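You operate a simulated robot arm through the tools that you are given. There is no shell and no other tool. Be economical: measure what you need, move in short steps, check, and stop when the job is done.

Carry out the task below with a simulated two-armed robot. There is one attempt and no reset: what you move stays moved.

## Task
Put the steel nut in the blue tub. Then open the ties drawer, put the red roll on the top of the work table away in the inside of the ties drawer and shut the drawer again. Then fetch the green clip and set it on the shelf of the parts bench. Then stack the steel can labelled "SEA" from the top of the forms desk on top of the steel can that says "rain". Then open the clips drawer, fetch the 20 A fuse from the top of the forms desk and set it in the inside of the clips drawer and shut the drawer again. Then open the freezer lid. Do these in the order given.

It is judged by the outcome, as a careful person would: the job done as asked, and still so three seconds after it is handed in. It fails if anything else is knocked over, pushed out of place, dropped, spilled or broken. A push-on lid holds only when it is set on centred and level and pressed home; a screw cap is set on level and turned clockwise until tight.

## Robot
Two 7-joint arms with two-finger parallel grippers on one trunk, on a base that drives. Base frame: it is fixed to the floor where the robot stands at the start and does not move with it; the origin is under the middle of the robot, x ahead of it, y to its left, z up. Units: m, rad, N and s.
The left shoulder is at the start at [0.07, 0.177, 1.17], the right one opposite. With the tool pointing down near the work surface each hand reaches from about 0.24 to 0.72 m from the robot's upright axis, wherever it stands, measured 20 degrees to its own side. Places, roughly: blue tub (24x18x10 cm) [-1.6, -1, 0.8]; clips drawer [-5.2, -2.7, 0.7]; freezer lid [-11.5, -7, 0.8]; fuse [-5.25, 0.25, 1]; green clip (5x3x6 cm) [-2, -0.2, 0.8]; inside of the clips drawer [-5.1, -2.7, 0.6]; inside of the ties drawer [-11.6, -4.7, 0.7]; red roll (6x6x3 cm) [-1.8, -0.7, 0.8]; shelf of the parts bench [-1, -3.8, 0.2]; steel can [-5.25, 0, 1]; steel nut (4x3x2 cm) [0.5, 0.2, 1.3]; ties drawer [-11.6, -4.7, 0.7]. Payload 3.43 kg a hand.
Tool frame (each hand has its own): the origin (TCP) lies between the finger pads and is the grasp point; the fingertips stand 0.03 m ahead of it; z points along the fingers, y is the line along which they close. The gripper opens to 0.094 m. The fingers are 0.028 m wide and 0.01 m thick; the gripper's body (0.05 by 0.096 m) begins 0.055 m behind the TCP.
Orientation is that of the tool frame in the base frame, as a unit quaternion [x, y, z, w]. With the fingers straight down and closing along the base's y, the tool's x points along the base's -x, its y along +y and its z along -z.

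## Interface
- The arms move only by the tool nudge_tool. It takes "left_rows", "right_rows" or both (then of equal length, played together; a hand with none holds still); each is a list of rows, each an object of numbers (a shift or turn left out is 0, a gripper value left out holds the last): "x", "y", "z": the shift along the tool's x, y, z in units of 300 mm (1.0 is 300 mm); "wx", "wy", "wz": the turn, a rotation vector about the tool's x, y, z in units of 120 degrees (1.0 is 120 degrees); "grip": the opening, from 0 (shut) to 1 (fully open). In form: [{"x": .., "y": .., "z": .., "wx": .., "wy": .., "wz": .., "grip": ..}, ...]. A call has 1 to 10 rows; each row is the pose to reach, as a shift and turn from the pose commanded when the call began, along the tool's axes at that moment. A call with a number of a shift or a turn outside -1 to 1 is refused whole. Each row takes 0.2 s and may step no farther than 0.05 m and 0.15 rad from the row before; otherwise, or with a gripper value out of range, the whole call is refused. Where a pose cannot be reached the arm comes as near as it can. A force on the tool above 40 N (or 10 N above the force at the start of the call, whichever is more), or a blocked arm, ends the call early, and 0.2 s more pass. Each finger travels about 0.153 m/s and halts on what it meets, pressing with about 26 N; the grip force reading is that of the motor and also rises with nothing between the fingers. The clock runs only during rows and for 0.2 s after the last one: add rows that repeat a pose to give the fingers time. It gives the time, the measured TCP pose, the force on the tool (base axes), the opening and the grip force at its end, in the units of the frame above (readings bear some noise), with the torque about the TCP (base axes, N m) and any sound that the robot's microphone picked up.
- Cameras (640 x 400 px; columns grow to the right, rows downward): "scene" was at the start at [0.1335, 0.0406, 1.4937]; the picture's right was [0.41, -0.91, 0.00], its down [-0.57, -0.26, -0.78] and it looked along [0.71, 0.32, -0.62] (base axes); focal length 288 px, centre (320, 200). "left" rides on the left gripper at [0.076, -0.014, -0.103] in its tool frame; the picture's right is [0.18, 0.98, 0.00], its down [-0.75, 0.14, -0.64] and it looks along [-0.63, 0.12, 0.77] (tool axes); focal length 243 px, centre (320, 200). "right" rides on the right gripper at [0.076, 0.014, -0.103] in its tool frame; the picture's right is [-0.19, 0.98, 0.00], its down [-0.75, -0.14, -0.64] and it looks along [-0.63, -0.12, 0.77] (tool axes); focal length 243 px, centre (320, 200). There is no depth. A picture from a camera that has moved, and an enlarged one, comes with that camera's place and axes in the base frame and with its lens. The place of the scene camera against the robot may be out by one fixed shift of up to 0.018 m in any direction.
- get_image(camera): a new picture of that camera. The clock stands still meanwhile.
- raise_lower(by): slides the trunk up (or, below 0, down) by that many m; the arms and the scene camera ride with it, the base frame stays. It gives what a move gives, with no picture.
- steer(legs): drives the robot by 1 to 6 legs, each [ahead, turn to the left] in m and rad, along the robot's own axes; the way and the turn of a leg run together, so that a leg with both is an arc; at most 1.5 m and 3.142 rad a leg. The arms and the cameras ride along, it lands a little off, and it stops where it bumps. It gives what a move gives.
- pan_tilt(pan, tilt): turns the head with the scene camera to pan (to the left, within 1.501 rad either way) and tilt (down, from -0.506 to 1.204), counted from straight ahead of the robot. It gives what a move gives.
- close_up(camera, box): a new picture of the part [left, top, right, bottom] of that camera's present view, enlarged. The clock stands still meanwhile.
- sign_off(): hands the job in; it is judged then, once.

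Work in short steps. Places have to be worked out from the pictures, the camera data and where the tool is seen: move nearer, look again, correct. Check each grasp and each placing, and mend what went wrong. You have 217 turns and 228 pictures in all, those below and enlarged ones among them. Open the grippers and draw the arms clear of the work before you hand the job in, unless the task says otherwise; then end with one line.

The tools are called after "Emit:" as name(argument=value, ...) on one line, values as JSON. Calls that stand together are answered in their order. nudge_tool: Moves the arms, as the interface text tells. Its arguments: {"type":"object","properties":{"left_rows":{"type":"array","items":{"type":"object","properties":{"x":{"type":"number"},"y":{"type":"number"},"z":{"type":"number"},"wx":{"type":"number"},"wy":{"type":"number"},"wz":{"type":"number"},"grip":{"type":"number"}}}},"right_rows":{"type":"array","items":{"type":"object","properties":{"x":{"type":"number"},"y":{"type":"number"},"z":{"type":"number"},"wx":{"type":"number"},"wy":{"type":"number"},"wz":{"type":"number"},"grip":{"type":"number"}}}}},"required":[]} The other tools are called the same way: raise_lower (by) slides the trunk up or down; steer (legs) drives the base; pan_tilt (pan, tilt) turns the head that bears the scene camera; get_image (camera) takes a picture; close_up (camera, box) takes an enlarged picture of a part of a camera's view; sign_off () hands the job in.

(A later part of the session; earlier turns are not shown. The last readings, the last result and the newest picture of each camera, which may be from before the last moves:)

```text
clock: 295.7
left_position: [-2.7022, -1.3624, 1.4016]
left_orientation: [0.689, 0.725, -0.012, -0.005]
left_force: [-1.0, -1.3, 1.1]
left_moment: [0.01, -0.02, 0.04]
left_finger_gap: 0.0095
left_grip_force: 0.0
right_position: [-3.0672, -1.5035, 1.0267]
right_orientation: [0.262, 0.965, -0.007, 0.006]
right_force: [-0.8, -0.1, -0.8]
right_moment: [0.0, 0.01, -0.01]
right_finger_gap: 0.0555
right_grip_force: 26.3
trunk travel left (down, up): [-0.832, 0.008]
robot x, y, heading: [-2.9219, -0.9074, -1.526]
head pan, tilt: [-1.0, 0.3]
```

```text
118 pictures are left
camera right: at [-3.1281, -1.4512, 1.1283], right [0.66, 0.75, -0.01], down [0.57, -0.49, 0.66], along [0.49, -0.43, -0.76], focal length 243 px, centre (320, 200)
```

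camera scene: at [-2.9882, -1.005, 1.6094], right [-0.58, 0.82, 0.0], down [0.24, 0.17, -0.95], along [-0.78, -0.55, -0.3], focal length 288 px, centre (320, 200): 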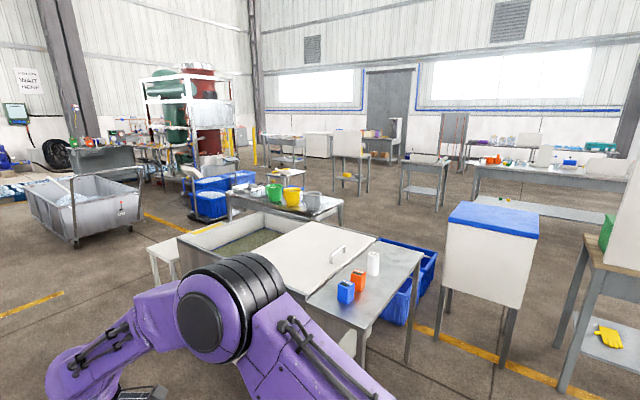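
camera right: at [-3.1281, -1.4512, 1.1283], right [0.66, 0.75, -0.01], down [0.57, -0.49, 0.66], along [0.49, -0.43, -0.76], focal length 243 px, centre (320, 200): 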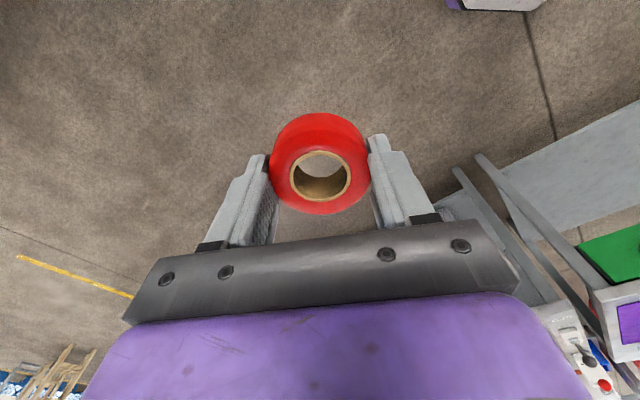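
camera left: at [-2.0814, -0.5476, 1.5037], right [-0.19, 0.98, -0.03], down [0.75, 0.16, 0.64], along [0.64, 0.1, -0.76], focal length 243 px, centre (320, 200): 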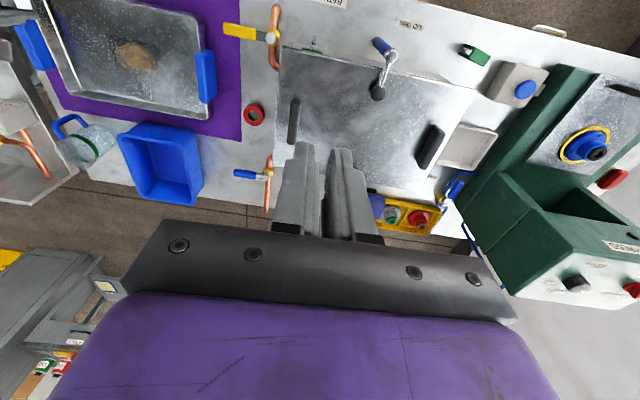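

Ties drawer should be on the far desk near the dark door. I'll go down the aisle to (−3.2,−4.2), face west and look.

Emit:
steer(legs=[[0, -0.13], [1.5, 0], [1.5, 0], [0.35, 0], [0, -1.48]])

Emit:
pan_tilt(pan=0.0, tilt=0.3)

Emit:
get_image(camera="scene")

```text
clock: 316.1
left_position: [-3.6592, -4.4441, 1.4034]
left_orientation: [1.0, 0.025, -0.005, -0.013]
left_force: [0.0, 0.4, 0.3]
left_moment: [0.02, -0.01, -0.02]
left_finger_gap: 0.0092
left_grip_force: 0.0
right_position: [-3.7998, -4.0797, 1.0264]
right_orientation: [0.868, 0.497, -0.009, -0.001]
right_force: [0.1, 0.1, -0.1]
right_moment: [-0.02, 0.02, 0.0]
right_finger_gap: 0.0549
right_grip_force: 25.8
trunk travel left (down, up): [-0.832, 0.008]
robot x, y, heading: [-3.1991, -4.2238, -3.103]
head pan, tilt: [-1.0, 0.3]
```

```text
clock: 317.3
left_position: [-3.6587, -4.4434, 1.4035]
left_orientation: [1.0, 0.025, -0.005, -0.013]
left_force: [-0.6, 0.3, 0.1]
left_moment: [0.02, -0.03, -0.01]
left_finger_gap: 0.0096
left_grip_force: 0.0
right_position: [-3.8003, -4.0793, 1.0272]
right_orientation: [0.867, 0.498, -0.01, -0.001]
right_force: [0.0, -0.3, -0.3]
right_moment: [-0.01, 0.03, -0.02]
right_finger_gap: 0.0549
right_grip_force: 25.9
trunk travel left (down, up): [-0.832, 0.008]
robot x, y, heading: [-3.2023, -4.2262, -3.093]
head pan, tilt: [0.0, 0.3]
```

```text
117 pictures are left
camera scene: at [-3.3406, -4.2279, 1.6095], right [-0.04, 1.0, 0.0], down [0.3, 0.01, -0.96], along [-0.95, -0.04, -0.3], focal length 288 px, centre (320, 200)
```

scene: 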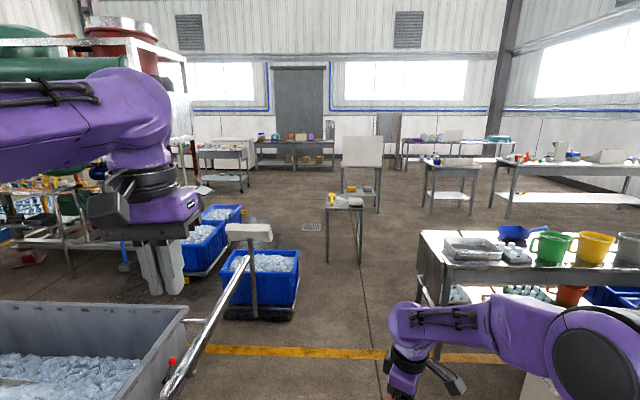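

The route leads west between the blue ice bins and the cups table. I raise the right hand a bit and advance to about x −4.5 for a better look.

Emit:
nudge_tool(right_rows=[{"z": -0.15}, {"z": -0.3}, {"z": -0.4}])

Emit:
steer(legs=[[0, -0.2], [1.25, 0], [0, 0.16]])

Emit:
pan_tilt(pan=0.0, tilt=0.55)

Emit:
get_image(camera="scene")

```text
clock: 318.1
left_position: [-3.6574, -4.4437, 1.4029]
left_orientation: [1.0, 0.025, -0.006, -0.013]
left_force: [0.3, -0.8, 0.3]
left_moment: [0.0, 0.03, -0.04]
left_finger_gap: 0.0091
left_grip_force: 0.0
right_position: [-3.7977, -4.0767, 1.1459]
right_orientation: [0.868, 0.497, -0.009, 0.0]
right_force: [-0.3, -0.5, 0.6]
right_moment: [-0.06, 0.0, 0.04]
right_finger_gap: 0.0551
right_grip_force: 26.7
trunk travel left (down, up): [-0.832, 0.008]
robot x, y, heading: [-3.2026, -4.2277, -3.097]
head pan, tilt: [0.0, 0.3]
```

```text
clock: 326.0
left_position: [-4.9261, -4.2257, 1.4039]
left_orientation: [1.0, 0.005, -0.005, -0.012]
left_force: [-0.4, 0.7, -0.5]
left_moment: [-0.05, 0.02, 0.01]
left_finger_gap: 0.0095
left_grip_force: 0.1
right_position: [-5.0504, -3.8554, 1.1461]
right_orientation: [0.878, 0.479, -0.009, -0.001]
right_force: [-0.5, -0.1, -0.3]
right_moment: [0.01, -0.01, 0.0]
right_finger_gap: 0.0549
right_grip_force: 25.9
trunk travel left (down, up): [-0.832, 0.008]
robot x, y, heading: [-4.4593, -4.0299, -3.134]
head pan, tilt: [0.0, 0.3]
```

```text
clock: 326.7
left_position: [-4.9249, -4.2285, 1.4036]
left_orientation: [1.0, 0.005, -0.005, -0.013]
left_force: [-0.9, 0.6, -0.3]
left_moment: [0.07, 0.03, -0.02]
left_finger_gap: 0.0094
left_grip_force: 0.1
right_position: [-5.0495, -3.8591, 1.1457]
right_orientation: [0.877, 0.481, -0.011, -0.001]
right_force: [-0.7, 1.0, 0.1]
right_moment: [0.05, -0.01, -0.05]
right_finger_gap: 0.0549
right_grip_force: 26.0
trunk travel left (down, up): [-0.832, 0.008]
robot x, y, heading: [-4.4606, -4.0298, -3.134]
head pan, tilt: [0.0, 0.55]
```

```text
116 pictures are left
camera scene: at [-4.5951, -4.0263, 1.5866], right [0.0, 1.0, 0.0], down [0.52, 0.0, -0.85], along [-0.85, 0.0, -0.52], focal length 288 px, centre (320, 200)
```

scene: 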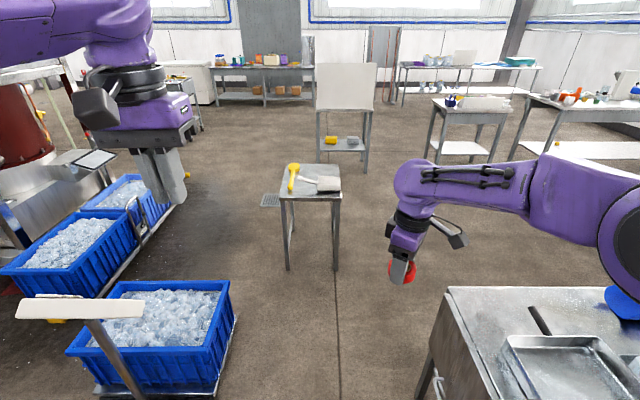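

Clear map: stand at x −6.17..−6.6, y −4.27..−3.9; bin 1 ends at y −4.55; table ends at x −5.3. I pass north of the stand.

Emit:
steer(legs=[[1.04, 0], [0, -0.786], [0.91, 0], [0, 0.855], [0.65, 0]])

Emit:
pan_tilt(pan=0.15, tilt=0.5)

Emit:
get_image(camera="scene")

```text
clock: 344.0
left_position: [-7.2529, -3.6806, 1.4044]
left_orientation: [0.999, 0.04, -0.007, -0.012]
left_force: [0.1, -0.8, -0.5]
left_moment: [0.02, -0.03, -0.04]
left_finger_gap: 0.0096
left_grip_force: 0.1
right_position: [-7.4043, -3.3191, 1.1477]
right_orientation: [0.86, 0.51, -0.009, 0.0]
right_force: [0.6, -0.1, -1.1]
right_moment: [0.03, 0.02, 0.01]
right_finger_gap: 0.0548
right_grip_force: 25.9
trunk travel left (down, up): [-0.832, 0.008]
robot x, y, heading: [-6.8075, -3.4497, -3.061]
head pan, tilt: [0.0, 0.55]
```

```text
clock: 344.7
left_position: [-7.2552, -3.6813, 1.4039]
left_orientation: [0.999, 0.041, -0.007, -0.013]
left_force: [0.1, 0.5, 0.2]
left_moment: [0.0, -0.01, 0.0]
left_finger_gap: 0.0093
left_grip_force: 0.0
right_position: [-7.4049, -3.3183, 1.1454]
right_orientation: [0.859, 0.512, -0.009, 0.001]
right_force: [0.1, 0.2, -1.3]
right_moment: [0.02, 0.04, -0.01]
right_finger_gap: 0.055
right_grip_force: 26.2
trunk travel left (down, up): [-0.832, 0.008]
robot x, y, heading: [-6.8035, -3.449, -3.064]
head pan, tilt: [0.15, 0.499]
```

```text
115 pictures are left
camera scene: at [-6.939, -3.4688, 1.5911], right [-0.22, 0.97, 0.0], down [0.47, 0.11, -0.88], along [-0.86, -0.2, -0.48], focal length 288 px, centre (320, 200)
```

scene: 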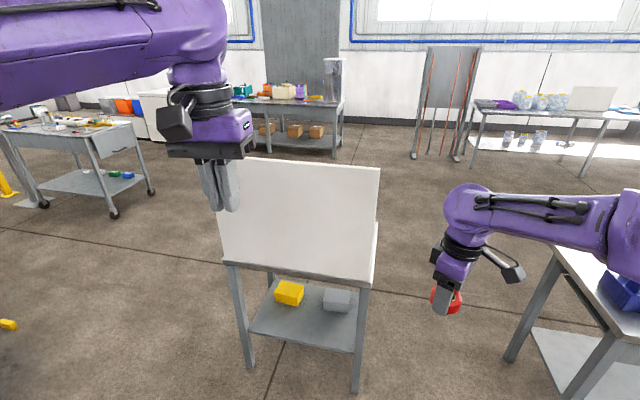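

Now go south between the stand and the whiteboard stool, then west to the counter.

Emit:
steer(legs=[[0, 1.205], [1.45, 0], [0, -1.33], [1.5, 0], [1.5, 0]])

Emit:
pan_tilt(pan=0.0, tilt=0.45)

Emit:
get_image(camera="scene")

```text
clock: 350.5
left_position: [-6.8131, -4.2536, 1.4077]
left_orientation: [0.782, 0.623, -0.016, -0.003]
left_force: [0.3, 0.9, -0.4]
left_moment: [-0.01, -0.01, 0.03]
left_finger_gap: 0.0097
left_grip_force: 0.0
right_position: [-7.2036, -4.2905, 1.1496]
right_orientation: [0.39, 0.921, -0.009, 0.006]
right_force: [-0.7, 0.1, 1.0]
right_moment: [-0.03, 0.0, -0.03]
right_finger_gap: 0.0549
right_grip_force: 26.4
trunk travel left (down, up): [-0.832, 0.008]
robot x, y, heading: [-6.9019, -3.764, -1.789]
head pan, tilt: [0.15, 0.499]
stopped in leg 2: the robot was blocked; the commanded pose is now the measured one
```

```text
clock: 351.2
left_position: [-6.8135, -4.2611, 1.4056]
left_orientation: [0.782, 0.623, -0.014, -0.006]
left_force: [-0.2, 0.9, 0.0]
left_moment: [0.01, -0.01, -0.01]
left_finger_gap: 0.0093
left_grip_force: 0.0
right_position: [-7.2048, -4.296, 1.1472]
right_orientation: [0.39, 0.921, -0.008, 0.005]
right_force: [-0.5, 1.0, -0.3]
right_moment: [0.01, 0.01, 0.02]
right_finger_gap: 0.0549
right_grip_force: 26.1
trunk travel left (down, up): [-0.832, 0.008]
robot x, y, heading: [-6.9014, -3.7597, -1.791]
head pan, tilt: [0.0, 0.45]
```

```text
114 pictures are left
camera scene: at [-6.9275, -3.899, 1.5955], right [-0.98, 0.22, 0.0], down [0.09, 0.43, -0.9], along [-0.19, -0.88, -0.44], focal length 288 px, centre (320, 200)
```

scene: 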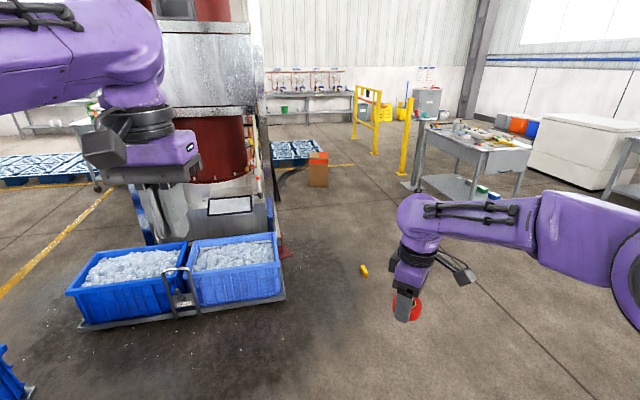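

The base was blocked — probably by the small stand to the left. Look at it.

Emit:
pan_tilt(pan=0.9, tilt=0.95)

Emit:
get_image(camera="scene")

Emit:
pan_tilt(pan=0.2, tilt=1.15)

Emit:
get_image(camera="scene")

```text
clock: 352.4
left_position: [-6.8136, -4.2606, 1.4057]
left_orientation: [0.782, 0.623, -0.015, -0.005]
left_force: [0.8, 1.0, 0.6]
left_moment: [0.03, -0.03, 0.05]
left_finger_gap: 0.0091
left_grip_force: 0.1
right_position: [-7.2048, -4.2954, 1.1464]
right_orientation: [0.391, 0.92, -0.008, 0.006]
right_force: [-0.6, -0.7, 0.0]
right_moment: [0.0, -0.01, -0.01]
right_finger_gap: 0.0551
right_grip_force: 26.1
trunk travel left (down, up): [-0.832, 0.008]
robot x, y, heading: [-6.9045, -3.7626, -1.79]
head pan, tilt: [0.901, 0.949]
```

```text
113 pictures are left
camera scene: at [-6.8622, -3.8652, 1.5536], right [-0.78, -0.63, 0.0], down [-0.51, 0.63, -0.58], along [0.37, -0.45, -0.81], focal length 288 px, centre (320, 200)
```

scene: 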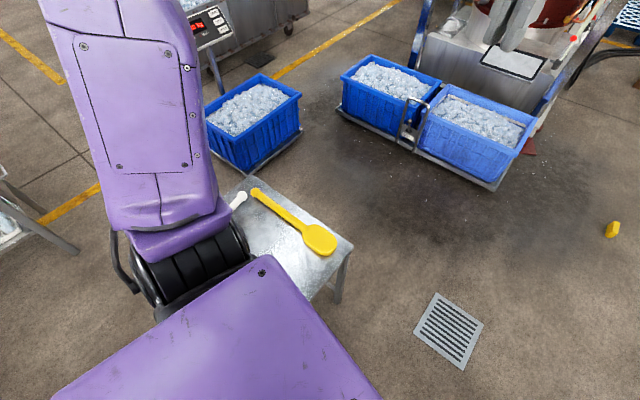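

```text
clock: 353.5
left_position: [-6.8143, -4.2598, 1.4054]
left_orientation: [0.782, 0.623, -0.014, -0.005]
left_force: [-0.2, 0.3, -0.3]
left_moment: [0.03, -0.02, 0.01]
left_finger_gap: 0.0094
left_grip_force: 0.1
right_position: [-7.2036, -4.2955, 1.1472]
right_orientation: [0.391, 0.921, -0.007, 0.005]
right_force: [0.3, -0.5, -0.6]
right_moment: [-0.03, 0.0, -0.02]
right_finger_gap: 0.055
right_grip_force: 26.2
trunk travel left (down, up): [-0.832, 0.008]
robot x, y, heading: [-6.9043, -3.7591, -1.79]
head pan, tilt: [0.201, 1.15]
```

```text
112 pictures are left
camera scene: at [-6.909, -3.8681, 1.5403], right [-1.0, 0.02, 0.0], down [0.02, 0.91, -0.41], along [-0.01, -0.41, -0.91], focal length 288 px, centre (320, 200)
```

scene: 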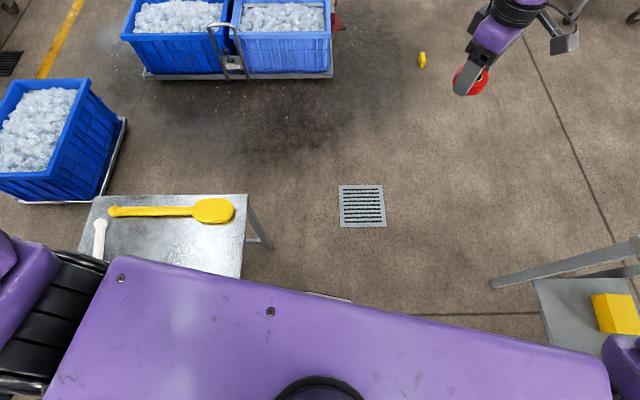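

The stand is unmoved (its west edge is x≈−6.71). I back off, swing to the middle of the gap (x≈−7.26), go south, then face west.

Emit:
steer(legs=[[-0.25, 0], [0, -0.673], [0.53, 0], [0, 0.89], [1.0, 0], [0, -1.56]])

Emit:
pan_tilt(pan=0.0, tilt=0.4)

Emit:
get_image(camera="scene")

```text
clock: 359.1
left_position: [-7.4057, -4.2314, 1.4042]
left_orientation: [0.942, 0.336, -0.011, -0.009]
left_force: [0.4, 0.0, 0.5]
left_moment: [0.02, 0.01, -0.01]
left_finger_gap: 0.0095
left_grip_force: 0.1
right_position: [-7.7268, -4.0206, 1.1451]
right_orientation: [0.67, 0.742, -0.002, 0.006]
right_force: [6.4, 0.9, 1.9]
right_moment: [0.01, 0.74, -0.17]
right_finger_gap: 0.0548
right_grip_force: 26.5
trunk travel left (down, up): [-0.832, 0.008]
robot x, y, heading: [-7.1727, -3.7849, -2.454]
head pan, tilt: [0.201, 1.15]
stopped in leg 3: the robot was blocked; the commanded pose is now the measured one
```

```text
clock: 360.2
left_position: [-7.404, -4.2328, 1.4042]
left_orientation: [0.943, 0.334, -0.011, -0.01]
left_force: [0.4, -0.3, -0.4]
left_moment: [0.0, 0.02, 0.02]
left_finger_gap: 0.0094
left_grip_force: 0.0
right_position: [-7.727, -4.0213, 1.1445]
right_orientation: [0.669, 0.743, -0.002, 0.006]
right_force: [7.2, 0.8, 1.3]
right_moment: [-0.01, 0.79, -0.18]
right_finger_gap: 0.0548
right_grip_force: 26.0
trunk travel left (down, up): [-0.832, 0.008]
robot x, y, heading: [-7.1721, -3.7905, -2.448]
head pan, tilt: [0.0, 0.4]
```

```text
111 pictures are left
camera scene: at [-7.2735, -3.8734, 1.6004], right [-0.64, 0.77, 0.0], down [0.3, 0.25, -0.92], along [-0.71, -0.59, -0.39], focal length 288 px, centre (320, 200)
```

scene: 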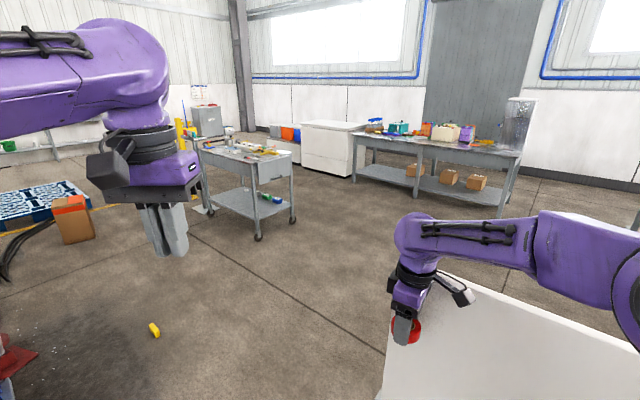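

The right hand lightly touched the whiteboard (7 N). Back off a little, then turn left and go south; check the board.

Emit:
steer(legs=[[-0.1, 0], [0, 0.6]])

Emit:
pan_tilt(pan=-0.9, tilt=0.7)

Emit:
get_image(camera="scene")

```text
clock: 363.0
left_position: [-7.0342, -4.2219, 1.4037]
left_orientation: [0.8, 0.599, -0.011, -0.006]
left_force: [-0.6, 0.0, 0.6]
left_moment: [-0.02, -0.02, 0.02]
left_finger_gap: 0.0094
left_grip_force: 0.0
right_position: [-7.4184, -4.2315, 1.1441]
right_orientation: [0.419, 0.908, 0.0, 0.006]
right_force: [0.2, 0.4, -1.0]
right_moment: [-0.03, -0.03, 0.0]
right_finger_gap: 0.0547
right_grip_force: 26.5
trunk travel left (down, up): [-0.832, 0.008]
robot x, y, heading: [-7.0924, -3.7205, -1.851]
head pan, tilt: [0.0, 0.4]
```

```text
clock: 364.2
left_position: [-7.034, -4.2229, 1.4037]
left_orientation: [0.8, 0.6, -0.013, -0.007]
left_force: [0.1, -0.8, 0.2]
left_moment: [-0.02, -0.04, 0.04]
left_finger_gap: 0.0095
left_grip_force: 0.0
right_position: [-7.4177, -4.2302, 1.1447]
right_orientation: [0.419, 0.908, 0.001, 0.007]
right_force: [-0.2, 0.4, -0.5]
right_moment: [0.01, 0.01, 0.06]
right_finger_gap: 0.0548
right_grip_force: 25.9
trunk travel left (down, up): [-0.832, 0.008]
robot x, y, heading: [-7.0946, -3.7203, -1.849]
head pan, tilt: [-0.901, 0.7]
```

```text
110 pictures are left
camera scene: at [-7.1789, -3.7979, 1.5734], right [-0.38, 0.92, 0.0], down [0.6, 0.25, -0.76], along [-0.71, -0.29, -0.64], focal length 288 px, centre (320, 200)
```

scene: 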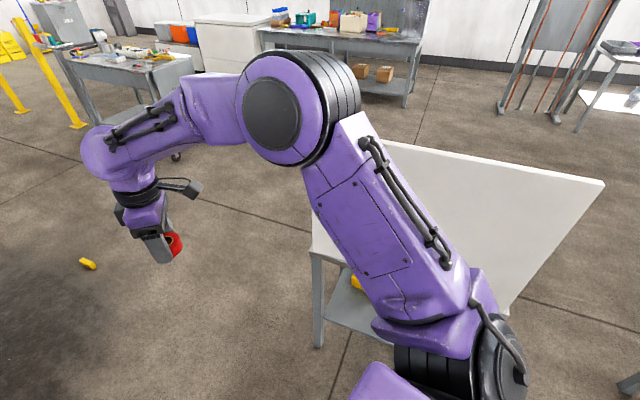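

The stool is unmoved. Straighten to due south, drive past both, then turn west.

Emit:
steer(legs=[[0, 0.28], [1.1, 0], [0, -1.56], [1.5, 0], [1.5, 0]])

Emit:
pan_tilt(pan=0.0, tilt=0.45)

Emit:
get_image(camera="scene")

```text
clock: 388.6
left_position: [-10.569, -5.0513, 1.4044]
left_orientation: [1.0, 0.004, -0.006, -0.012]
left_force: [0.0, -0.1, -0.1]
left_moment: [0.03, 0.02, 0.04]
left_finger_gap: 0.0093
left_grip_force: 0.1
right_position: [-10.6875, -4.6855, 1.1434]
right_orientation: [0.878, 0.479, -0.004, 0.006]
right_force: [-0.1, 0.2, -0.3]
right_moment: [0.0, 0.03, -0.01]
right_finger_gap: 0.0545
right_grip_force: 26.8
trunk travel left (down, up): [-0.832, 0.008]
robot x, y, heading: [-10.1078, -4.8466, -3.132]
head pan, tilt: [-0.901, 0.7]
```

```text
clock: 389.8
left_position: [-10.5704, -5.0512, 1.4049]
left_orientation: [1.0, 0.004, -0.006, -0.012]
left_force: [-1.3, 0.6, -0.2]
left_moment: [0.0, -0.01, -0.02]
left_finger_gap: 0.0094
left_grip_force: 0.1
right_position: [-10.6886, -4.6856, 1.1445]
right_orientation: [0.878, 0.479, -0.003, 0.006]
right_force: [1.6, -0.2, 0.4]
right_moment: [0.02, -0.02, 0.02]
right_finger_gap: 0.0549
right_grip_force: 26.1
trunk travel left (down, up): [-0.832, 0.008]
robot x, y, heading: [-10.1096, -4.8494, -3.13]
head pan, tilt: [0.0, 0.45]
```

```text
109 pictures are left
camera scene: at [-10.2443, -4.8481, 1.5956], right [-0.01, 1.0, 0.0], down [0.44, 0.01, -0.9], along [-0.9, -0.01, -0.44], focal length 288 px, centre (320, 200)
```

scene: 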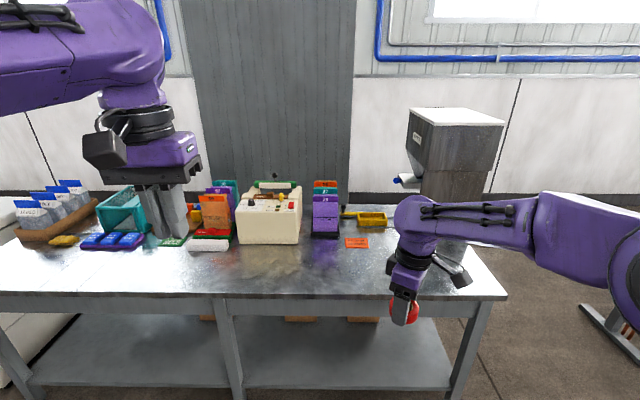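

No drawer fronts face this side, so the drawers must open on the west side (as on the other tables). I go round the north end; first move to (−10.45,−3.58) and look at the gap.

Emit:
steer(legs=[[0, -1.29], [1.31, 0], [0, 1.28]])

Emit:
get_image(camera="scene")

```text
clock: 402.8
left_position: [-10.9594, -3.7768, 1.4036]
left_orientation: [1.0, -0.002, -0.007, -0.013]
left_force: [1.0, 1.1, 0.3]
left_moment: [0.01, -0.01, -0.01]
left_finger_gap: 0.0094
left_grip_force: 0.1
right_position: [-11.0707, -3.4093, 1.1447]
right_orientation: [0.881, 0.473, -0.004, 0.006]
right_force: [0.2, -0.1, -0.4]
right_moment: [0.03, 0.01, -0.03]
right_finger_gap: 0.055
right_grip_force: 25.6
trunk travel left (down, up): [-0.832, 0.008]
robot x, y, heading: [-10.4906, -3.5828, 3.141]
head pan, tilt: [0.0, 0.45]
```

```text
108 pictures are left
camera scene: at [-10.6314, -3.5783, 1.5956], right [0.0, 1.0, 0.0], down [0.44, 0.0, -0.9], along [-0.9, 0.0, -0.44], focal length 288 px, centre (320, 200)
```

scene: 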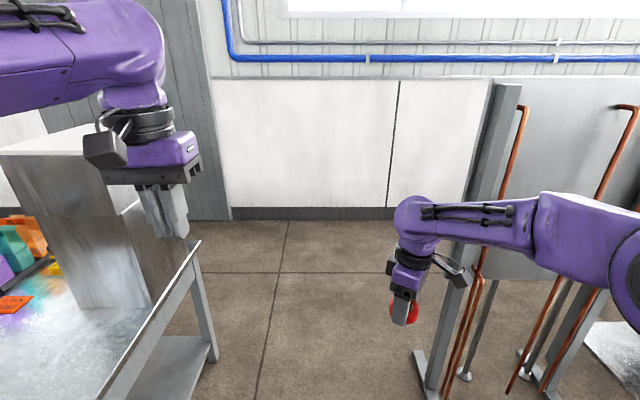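

The gap is y −4.15..−3.02; I'm centred at −3.58. Drive straight through to x≈−12.5, then turn left toward the drawer side.

Emit:
steer(legs=[[1.0, 0], [0.95, 0]])

Emit:
pan_tilt(pan=1.2, tilt=0.6)

Emit:
get_image(camera="scene")

```text
clock: 412.5
left_position: [-12.9061, -3.7789, 1.4049]
left_orientation: [1.0, -0.002, -0.007, -0.012]
left_force: [0.3, -0.3, 0.5]
left_moment: [0.02, 0.03, 0.02]
left_finger_gap: 0.0096
left_grip_force: 0.0
right_position: [-13.0221, -3.4125, 1.1449]
right_orientation: [0.881, 0.474, -0.004, 0.006]
right_force: [0.4, -0.3, 1.1]
right_moment: [-0.03, -0.03, -0.01]
right_finger_gap: 0.0548
right_grip_force: 26.3
trunk travel left (down, up): [-0.832, 0.008]
robot x, y, heading: [-12.4434, -3.5848, -3.138]
head pan, tilt: [0.0, 0.45]
```

```text
clock: 413.9
left_position: [-12.9076, -3.7806, 1.4046]
left_orientation: [1.0, -0.002, -0.006, -0.012]
left_force: [-1.0, 0.3, 0.3]
left_moment: [-0.02, -0.02, -0.02]
left_finger_gap: 0.0096
left_grip_force: 0.2
right_position: [-13.0212, -3.4121, 1.1436]
right_orientation: [0.881, 0.473, -0.003, 0.006]
right_force: [0.2, -0.6, -0.5]
right_moment: [0.02, 0.02, 0.02]
right_finger_gap: 0.0549
right_grip_force: 26.0
trunk travel left (down, up): [-0.832, 0.008]
robot x, y, heading: [-12.4446, -3.5861, -3.142]
head pan, tilt: [1.201, 0.6]
```

```text
107 pictures are left
camera scene: at [-12.5203, -3.6628, 1.582], right [-0.93, 0.36, 0.0], down [0.2, 0.53, -0.83], along [-0.3, -0.77, -0.56], focal length 288 px, centre (320, 200)
```

scene: 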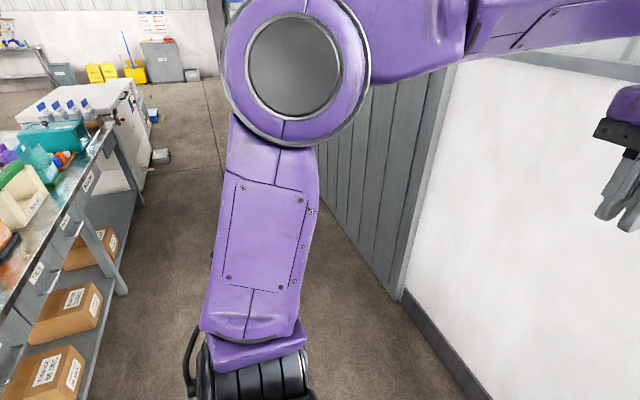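

The west side has labelled drawers. I turn and go to face the drawer side near y≈−4.8.

Emit:
steer(legs=[[0, 1.57], [1.2, 0], [0, 1.57]])

Emit:
pan_tilt(pan=0.0, tilt=0.75)

Emit:
get_image(camera="scene")

```text
clock: 427.7
left_position: [-11.9847, -4.616, 1.4041]
left_orientation: [0.008, 1.0, -0.012, 0.006]
left_force: [0.6, 1.5, 0.3]
left_moment: [0.01, 0.01, -0.02]
left_finger_gap: 0.0091
left_grip_force: 0.0
right_position: [-11.8755, -4.9847, 1.1443]
right_orientation: [-0.468, 0.884, 0.006, 0.004]
right_force: [0.0, 0.2, -0.2]
right_moment: [0.02, 0.0, -0.05]
right_finger_gap: 0.0548
right_grip_force: 26.2
trunk travel left (down, up): [-0.832, 0.008]
robot x, y, heading: [-12.4522, -4.8061, -0.016]
head pan, tilt: [1.201, 0.6]
```

```text
clock: 429.1
left_position: [-11.9839, -4.6173, 1.4046]
left_orientation: [0.007, 1.0, -0.012, 0.006]
left_force: [0.7, 0.2, 0.4]
left_moment: [0.02, 0.02, 0.0]
left_finger_gap: 0.0095
left_grip_force: 0.0
right_position: [-11.875, -4.9848, 1.1437]
right_orientation: [-0.467, 0.884, 0.006, 0.004]
right_force: [0.0, -0.4, -0.8]
right_moment: [-0.02, 0.01, -0.04]
right_finger_gap: 0.0548
right_grip_force: 25.6
trunk travel left (down, up): [-0.832, 0.008]
robot x, y, heading: [-12.4554, -4.8058, -0.014]
head pan, tilt: [0.0, 0.75]
```

```text
106 pictures are left
camera scene: at [-12.3135, -4.8011, 1.5691], right [-0.01, -1.0, 0.0], down [-0.68, 0.01, -0.73], along [0.73, -0.01, -0.68], focal length 288 px, centre (320, 200)
```

scene: 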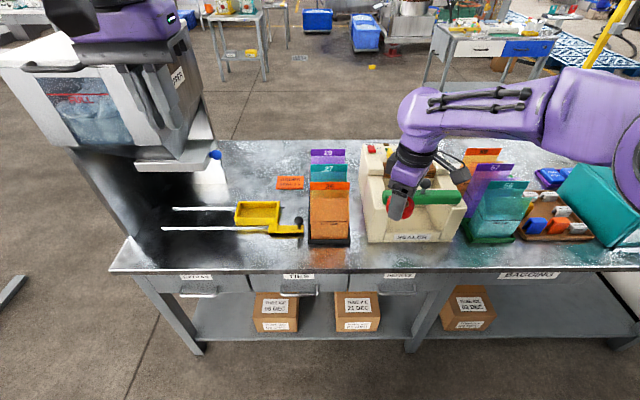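

The middle drawer is labelled "TIES". Zoom in on its front and handle.

Emit:
close_up(camera="scene", box=[150, 250, 450, 320])

```text
2.13 times, centred on (300, 285) of scene
camera zoom: at [-12.3135, -4.8011, 1.5691], right [-0.01, -1.0, 0.0], down [-0.68, 0.01, -0.73], along [0.73, -0.01, -0.68], focal length 615 px, centre (363, 19)
```

zoom: 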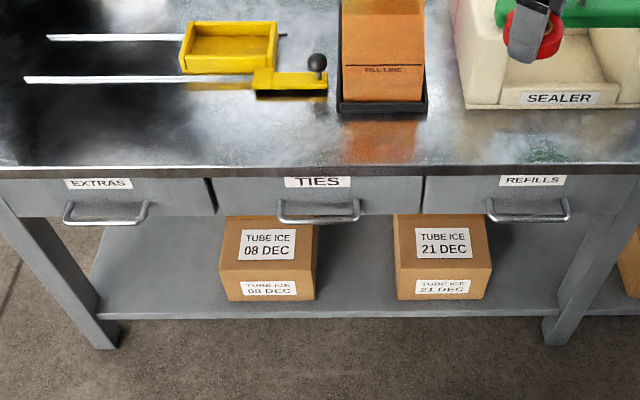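

TIES handle ≈ (−11.825,−4.74,0.693), 12 cm wide bar. I pull the right hand (roll) back a bit, and turn the left tool to point forward (+x) with the fingers closing vertically.

Emit:
nudge_tool(left_rows=[{"wx": -0.0385, "wy": -0.0385, "wz": 0.0385, "grip": 0.5}, {"wx": -0.077, "wy": -0.077, "wz": 0.077}, {"wx": -0.1154, "wy": -0.1154, "wz": 0.1154}, {"wx": -0.154, "wy": -0.154, "wz": 0.154}, {"wx": -0.1925, "wy": -0.1925, "wz": 0.1925}, {"wx": -0.231, "wy": -0.231, "wz": 0.231}, {"wx": -0.2695, "wy": -0.2695, "wz": 0.2695}, {"wx": -0.308, "wy": -0.308, "wz": 0.308}, {"wx": -0.3463, "wy": -0.3463, "wz": 0.3463}, {"wx": -0.385, "wy": -0.385, "wz": 0.385}], right_rows=[{"x": 0.064, "y": 0.0936}, {"x": 0.128, "y": 0.187}, {"x": 0.192, "y": 0.281}, {"x": 0.256, "y": 0.374}, {"x": 0.32, "y": 0.468}, {"x": 0.32, "y": 0.468}, {"x": 0.32, "y": 0.468}, {"x": 0.32, "y": 0.468}, {"x": 0.32, "y": 0.468}, {"x": 0.32, "y": 0.468}])

Emit:
nudge_tool(left_rows=[{"wx": -0.0385, "wy": -0.0385, "wz": 0.0385}, {"wx": -0.077, "wy": -0.077, "wz": 0.077}, {"wx": -0.1154, "wy": -0.1154, "wz": 0.1154}, {"wx": -0.154, "wy": -0.154, "wz": 0.154}, {"wx": -0.1925, "wy": -0.1925, "wz": 0.1925}])

```text
clock: 431.3
left_position: [-11.9844, -4.6154, 1.4039]
left_orientation: [0.371, 0.764, 0.362, 0.384]
left_force: [-0.4, -0.1, -0.3]
left_moment: [0.02, -0.01, -0.02]
left_finger_gap: 0.0468
left_grip_force: 0.1
right_position: [-12.0434, -4.9839, 1.1442]
right_orientation: [-0.468, 0.884, 0.007, 0.004]
right_force: [0.0, -0.4, -0.2]
right_moment: [0.02, 0.0, 0.0]
right_finger_gap: 0.0547
right_grip_force: 26.1
trunk travel left (down, up): [-0.832, 0.008]
robot x, y, heading: [-12.4523, -4.8067, -0.013]
head pan, tilt: [0.0, 0.75]
```

```text
clock: 432.5
left_position: [-11.9844, -4.6152, 1.4044]
left_orientation: [0.495, 0.498, 0.494, 0.513]
left_force: [-0.6, 0.0, -0.8]
left_moment: [-0.02, -0.02, -0.04]
left_finger_gap: 0.0471
left_grip_force: 0.0
right_position: [-12.044, -4.9833, 1.1436]
right_orientation: [-0.468, 0.883, 0.006, 0.003]
right_force: [0.5, 0.7, -0.1]
right_moment: [-0.01, 0.0, 0.02]
right_finger_gap: 0.0547
right_grip_force: 25.9
trunk travel left (down, up): [-0.832, 0.008]
robot x, y, heading: [-12.4508, -4.8039, -0.008]
head pan, tilt: [0.0, 0.75]
```

The left tool now points +x with fingers closing vertically. Lower the trunk 0.35 and bring the hand down to handle height, still short of it.

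Emit:
raise_lower(by=-0.35)

Emit:
nudge_tool(left_rows=[{"y": -0.135, "x": -0.046}, {"y": -0.27, "x": -0.092}, {"y": -0.405, "x": -0.138}, {"y": -0.54, "x": -0.184}, {"y": -0.675, "x": -0.23}, {"y": -0.81, "x": -0.276}, {"y": -0.945, "x": -0.322}, {"y": -1.0, "x": -0.37}, {"y": -1.0, "x": -0.417}])

Emit:
get_image(camera="left")

Emit:
get_image(camera="scene")

```text
clock: 435.9
left_position: [-11.9851, -4.6167, 1.0542]
left_orientation: [0.496, 0.499, 0.493, 0.512]
left_force: [-0.2, 0.7, -0.4]
left_moment: [0.0, -0.04, -0.01]
left_finger_gap: 0.0471
left_grip_force: 0.1
right_position: [-12.0437, -4.9847, 0.7942]
right_orientation: [-0.468, 0.884, 0.006, 0.004]
right_force: [0.2, -0.5, -0.6]
right_moment: [0.03, 0.01, 0.03]
right_finger_gap: 0.0548
right_grip_force: 25.9
trunk travel left (down, up): [-0.482, 0.358]
robot x, y, heading: [-12.452, -4.8057, -0.013]
head pan, tilt: [0.0, 0.75]
```

```text
clock: 437.9
left_position: [-11.9848, -4.75, 0.7575]
left_orientation: [0.495, 0.498, 0.494, 0.513]
left_force: [0.2, -0.4, 0.8]
left_moment: [0.05, 0.02, -0.02]
left_finger_gap: 0.0469
left_grip_force: 0.0
left hand out of reach, approached as far as the arm can: row 1, 2, 3, 4, 5
right_position: [-12.0439, -4.9848, 0.793]
right_orientation: [-0.468, 0.884, 0.006, 0.003]
right_force: [0.1, 0.5, -0.7]
right_moment: [0.02, -0.03, -0.01]
right_finger_gap: 0.0549
right_grip_force: 26.1
trunk travel left (down, up): [-0.482, 0.358]
robot x, y, heading: [-12.453, -4.8072, -0.009]
head pan, tilt: [0.0, 0.75]
```

```text
104 pictures are left
camera left: at [-12.0849, -4.6715, 0.7396], right [-0.01, 0.21, 0.98], down [-0.66, -0.74, 0.15], along [0.75, -0.64, 0.14], focal length 243 px, centre (320, 200)
```

left: 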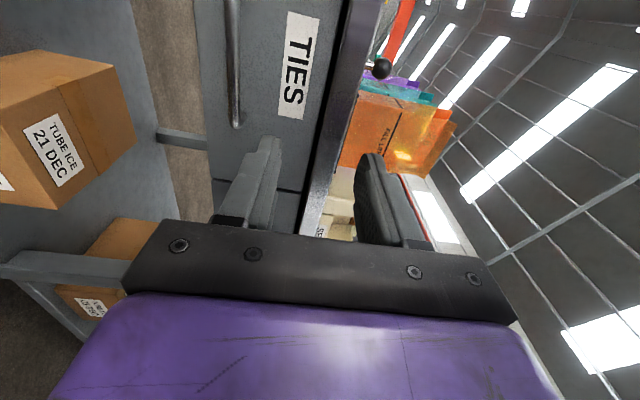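

```text
103 pictures are left
camera scene: at [-12.3137, -4.8019, 1.2191], right [-0.01, -1.0, 0.0], down [-0.68, 0.01, -0.73], along [0.73, -0.01, -0.68], focal length 288 px, centre (320, 200)
```

scene: 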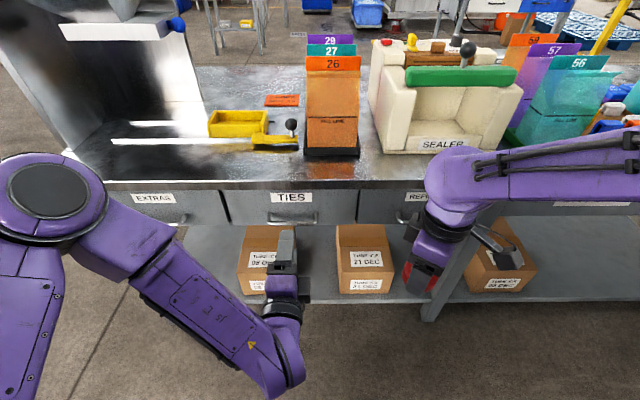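

The handle bar is at about x −11.81, z 0.668. Open wide, lower to that height, and look.

Emit:
nudge_tool(left_rows=[{"y": -0.1, "grip": 1.0}, {"y": -0.2}, {"y": -0.295, "x": 0.03}, {"y": -0.295, "x": 0.03, "z": 0.12}, {"y": -0.295, "x": 0.03, "z": 0.24}, {"y": -0.295, "x": 0.03, "z": 0.33}])

Emit:
get_image(camera="left")

Emit:
close_up(camera="scene", box=[200, 170, 400, 295])

```text
clock: 439.3
left_position: [-11.8836, -4.7432, 0.6703]
left_orientation: [0.496, 0.498, 0.493, 0.513]
left_force: [0.6, 0.1, 0.6]
left_moment: [-0.02, 0.01, 0.0]
left_finger_gap: 0.0941
left_grip_force: 0.0
right_position: [-12.0435, -4.985, 0.794]
right_orientation: [-0.467, 0.884, 0.006, 0.004]
right_force: [0.5, 0.0, -0.3]
right_moment: [-0.03, -0.01, 0.03]
right_finger_gap: 0.0551
right_grip_force: 26.9
trunk travel left (down, up): [-0.482, 0.358]
robot x, y, heading: [-12.4567, -4.8053, -0.012]
head pan, tilt: [0.0, 0.75]
```

```text
102 pictures are left
camera left: at [-11.9837, -4.6658, 0.6518], right [-0.01, 0.21, 0.98], down [-0.66, -0.74, 0.15], along [0.75, -0.64, 0.14], focal length 243 px, centre (320, 200)
```

left: 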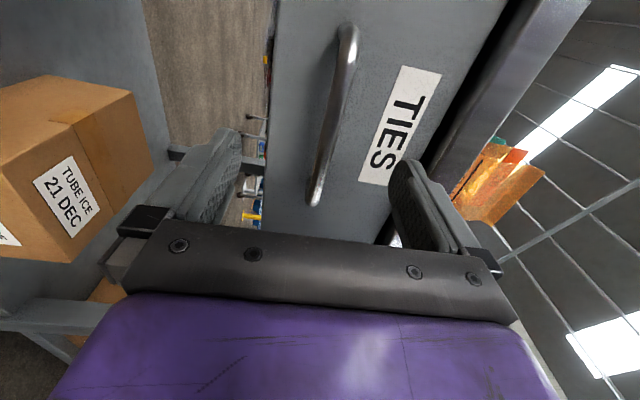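

```text
3.20 times, centred on (300, 232) of scene
camera zoom: at [-12.3135, -4.8017, 1.2191], right [-0.01, -1.0, 0.0], down [-0.68, 0.01, -0.73], along [0.73, -0.01, -0.68], focal length 923 px, centre (384, 96)
```

zoom: 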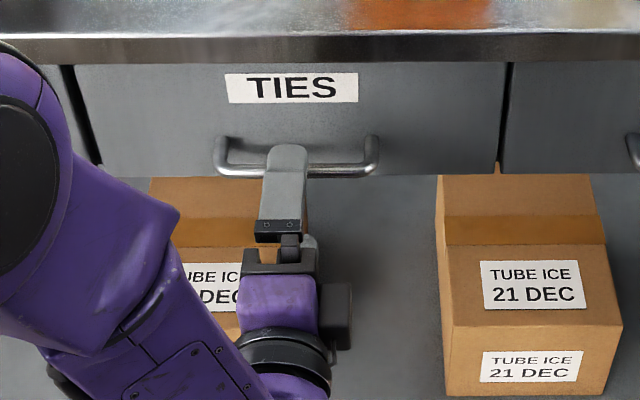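

The bar is between the fingers. Advance ~6 cm and close.

Emit:
nudge_tool(left_rows=[{"z": 0.1}, {"z": 0.18}, {"z": 0.21}, {"z": 0.21}])

Emit:
nudge_tool(left_rows=[{"grip": 0.5}, {"grip": 0.1}, {"grip": 0.0}, {"grip": 0.0}])

Emit:
get_image(camera="left")

```text
clock: 440.2
left_position: [-11.828, -4.7444, 0.6711]
left_orientation: [0.497, 0.498, 0.492, 0.512]
left_force: [-22.4, 1.5, 7.5]
left_moment: [0.12, -1.32, 0.37]
left_finger_gap: 0.0941
left_grip_force: 0.1
right_position: [-12.0478, -4.9835, 0.7948]
right_orientation: [-0.468, 0.884, 0.005, 0.006]
right_force: [0.0, 1.1, -1.0]
right_moment: [-0.02, -0.02, -0.01]
right_finger_gap: 0.055
right_grip_force: 26.2
trunk travel left (down, up): [-0.482, 0.358]
robot x, y, heading: [-12.4553, -4.8033, -0.009]
head pan, tilt: [0.0, 0.75]
stopped in row 4 (left hand): the force on the tool passed its limit at 46 N (the readings are from after the stop); the commanded pose is now the measured one
```

```text
clock: 441.2
left_position: [-11.8284, -4.7456, 0.6703]
left_orientation: [0.496, 0.5, 0.492, 0.512]
left_force: [-38.1, 1.6, 9.0]
left_moment: [0.09, 1.29, 0.47]
left_finger_gap: 0.0263
left_grip_force: 25.6
right_position: [-12.048, -4.9852, 0.795]
right_orientation: [-0.468, 0.884, 0.004, 0.006]
right_force: [-0.7, 0.8, -0.7]
right_moment: [0.03, 0.02, 0.0]
right_finger_gap: 0.055
right_grip_force: 26.0
trunk travel left (down, up): [-0.482, 0.358]
robot x, y, heading: [-12.4562, -4.8056, -0.01]
head pan, tilt: [0.0, 0.75]
```

```text
100 pictures are left
camera left: at [-11.9298, -4.6679, 0.6528], right [-0.01, 0.21, 0.98], down [-0.66, -0.74, 0.15], along [0.75, -0.64, 0.14], focal length 243 px, centre (320, 200)
```

left: 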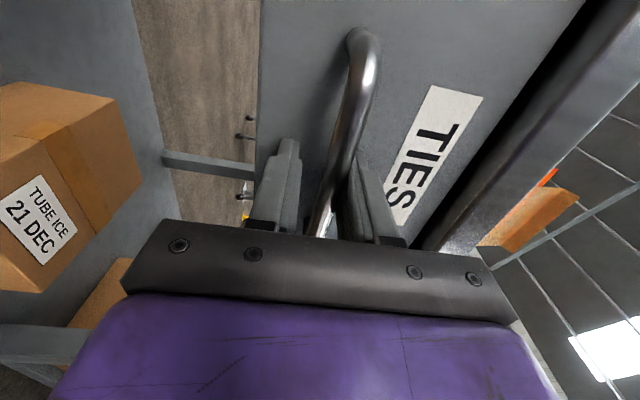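

The upper finger met the bar first; I raise the hand ~8 mm and ease back slightly so it centres, keeping the close command.

Emit:
nudge_tool(left_rows=[{"z": -0.015, "y": 0.012}, {"z": -0.02, "y": 0.026}, {"z": -0.02, "y": 0.03}, {"z": -0.02, "y": 0.03}])

Emit:
get_image(camera="left")

```text
clock: 442.2
left_position: [-11.8302, -4.7442, 0.675]
left_orientation: [0.498, 0.499, 0.491, 0.511]
left_force: [3.5, -4.4, -4.0]
left_moment: [0.99, -0.04, -0.04]
left_finger_gap: 0.0165
left_grip_force: 44.9
right_position: [-12.0442, -4.9849, 0.7924]
right_orientation: [-0.469, 0.883, 0.006, 0.003]
right_force: [-1.0, 0.2, -0.8]
right_moment: [0.0, 0.0, -0.03]
right_finger_gap: 0.0548
right_grip_force: 25.6
trunk travel left (down, up): [-0.482, 0.358]
robot x, y, heading: [-12.4519, -4.8063, -0.013]
head pan, tilt: [0.0, 0.75]
```

```text
99 pictures are left
camera left: at [-11.9314, -4.6678, 0.6581], right [0.0, 0.21, 0.98], down [-0.66, -0.74, 0.15], along [0.76, -0.64, 0.14], focal length 243 px, centre (320, 200)
```

left: 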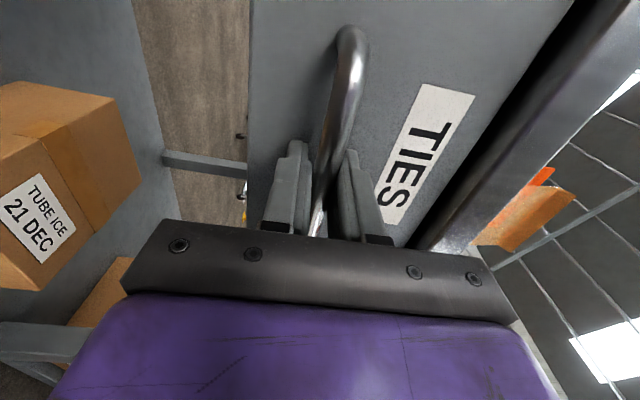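

The bar is gripped. Open the drawer by backing the base 0.28 m.

Emit:
steer(legs=[[-0.28, 0.0]])

Emit:
get_image(camera="scene")

```text
clock: 444.2
left_position: [-12.1135, -4.7451, 0.6746]
left_orientation: [0.499, 0.498, 0.491, 0.511]
left_force: [1.2, -14.8, -6.7]
left_moment: [1.01, 0.01, -0.31]
left_finger_gap: 0.0164
left_grip_force: 45.0
right_position: [-12.3267, -4.9835, 0.7929]
right_orientation: [-0.468, 0.884, 0.006, 0.004]
right_force: [0.7, 0.1, -0.4]
right_moment: [0.01, -0.01, 0.01]
right_finger_gap: 0.055
right_grip_force: 26.3
trunk travel left (down, up): [-0.482, 0.358]
robot x, y, heading: [-12.7339, -4.8027, -0.009]
head pan, tilt: [0.0, 0.75]
```

```text
98 pictures are left
camera scene: at [-12.5967, -4.8009, 1.219], right [-0.01, -1.0, 0.0], down [-0.68, 0.01, -0.73], along [0.73, -0.01, -0.68], focal length 288 px, centre (320, 200)
```

scene: 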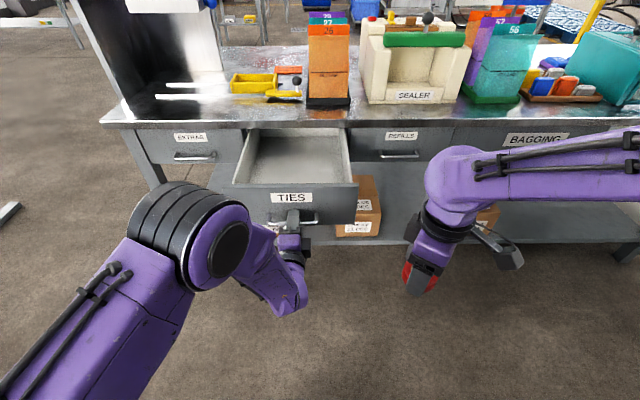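

The drawer is open ~28 cm and empty. Release the handle, retract the left hand back, then left and up.

Emit:
nudge_tool(left_rows=[{"grip": 0.6}, {"grip": 0.9}, {"z": -0.13}, {"z": -0.26}, {"z": -0.36, "x": 0.06}, {"z": -0.36, "x": 0.2}, {"z": -0.36, "x": 0.35}, {"z": -0.36, "x": 0.5}, {"z": -0.36, "x": 0.6, "y": 0.08}, {"z": -0.36, "x": 0.6, "y": 0.24}])

Emit:
nudge_tool(left_rows=[{"y": 0.15}, {"y": 0.3}, {"y": 0.45}, {"y": 0.6}, {"y": 0.75}], right_rows=[{"z": -0.12}, {"z": -0.24}, {"z": -0.36}, {"z": -0.48}, {"z": -0.5}])

Emit:
get_image(camera="scene")

```text
clock: 446.4
left_position: [-12.2199, -4.5583, 0.7446]
left_orientation: [0.498, 0.498, 0.491, 0.512]
left_force: [-0.2, -0.5, 0.4]
left_moment: [0.04, 0.02, 0.01]
left_finger_gap: 0.0848
left_grip_force: 0.1
right_position: [-12.3295, -4.9822, 0.7935]
right_orientation: [-0.467, 0.884, 0.006, 0.004]
right_force: [0.3, 0.1, 0.3]
right_moment: [0.01, -0.03, -0.02]
right_finger_gap: 0.0547
right_grip_force: 26.3
trunk travel left (down, up): [-0.482, 0.358]
robot x, y, heading: [-12.7348, -4.8, -0.011]
head pan, tilt: [0.0, 0.75]
```

```text
clock: 447.6
left_position: [-12.2017, -4.5408, 0.9159]
left_orientation: [0.489, 0.5, 0.499, 0.512]
left_force: [-1.0, 1.1, 0.9]
left_moment: [0.02, -0.02, -0.02]
left_finger_gap: 0.0844
left_grip_force: 0.1
left hand out of reach, approached as far as the arm can: row 4, 5
right_position: [-12.3288, -4.9817, 0.944]
right_orientation: [-0.468, 0.883, 0.005, 0.003]
right_force: [-0.7, -0.3, -0.2]
right_moment: [-0.03, -0.01, -0.01]
right_finger_gap: 0.0552
right_grip_force: 26.4
trunk travel left (down, up): [-0.482, 0.358]
robot x, y, heading: [-12.738, -4.8014, -0.011]
head pan, tilt: [0.0, 0.75]
```

```text
97 pictures are left
camera scene: at [-12.5976, -4.7961, 1.2191], right [-0.01, -1.0, 0.0], down [-0.68, 0.01, -0.73], along [0.73, -0.01, -0.68], focal length 288 px, centre (320, 200)
```

scene: 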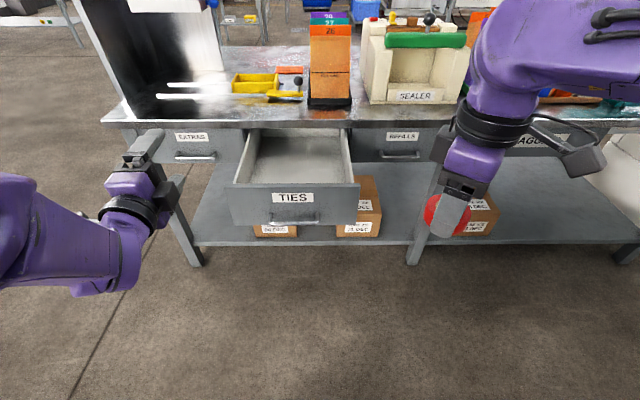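

Now drive 0.2 m closer and turn 0.3 rad left to bring the drawer into the right hand's sector.

Emit:
steer(legs=[[0.2, 0], [0, 0.3]])

Emit:
get_image(camera="right")

```text
clock: 450.2
left_position: [-12.0952, -4.4014, 0.9176]
left_orientation: [0.411, 0.566, 0.569, 0.432]
left_force: [0.4, 0.7, 0.6]
left_moment: [-0.03, 0.0, -0.01]
left_finger_gap: 0.0846
left_grip_force: 0.1
right_position: [-12.0894, -4.8601, 0.942]
right_orientation: [-0.592, 0.806, 0.006, 0.002]
right_force: [0.1, 0.1, 0.3]
right_moment: [-0.02, 0.04, 0.01]
right_finger_gap: 0.055
right_grip_force: 26.3
trunk travel left (down, up): [-0.482, 0.358]
robot x, y, heading: [-12.5336, -4.8063, 0.281]
head pan, tilt: [0.0, 0.75]
```

```text
96 pictures are left
camera right: at [-12.1271, -4.9298, 1.0447], right [-0.88, 0.47, 0.01], down [0.36, 0.67, 0.65], along [0.3, 0.58, -0.76], focal length 243 px, centre (320, 200)
```

right: 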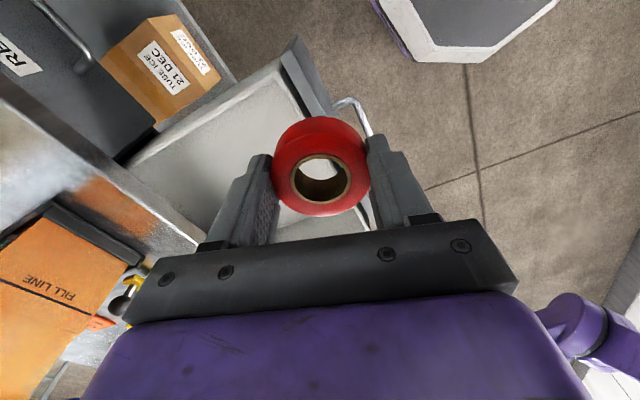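

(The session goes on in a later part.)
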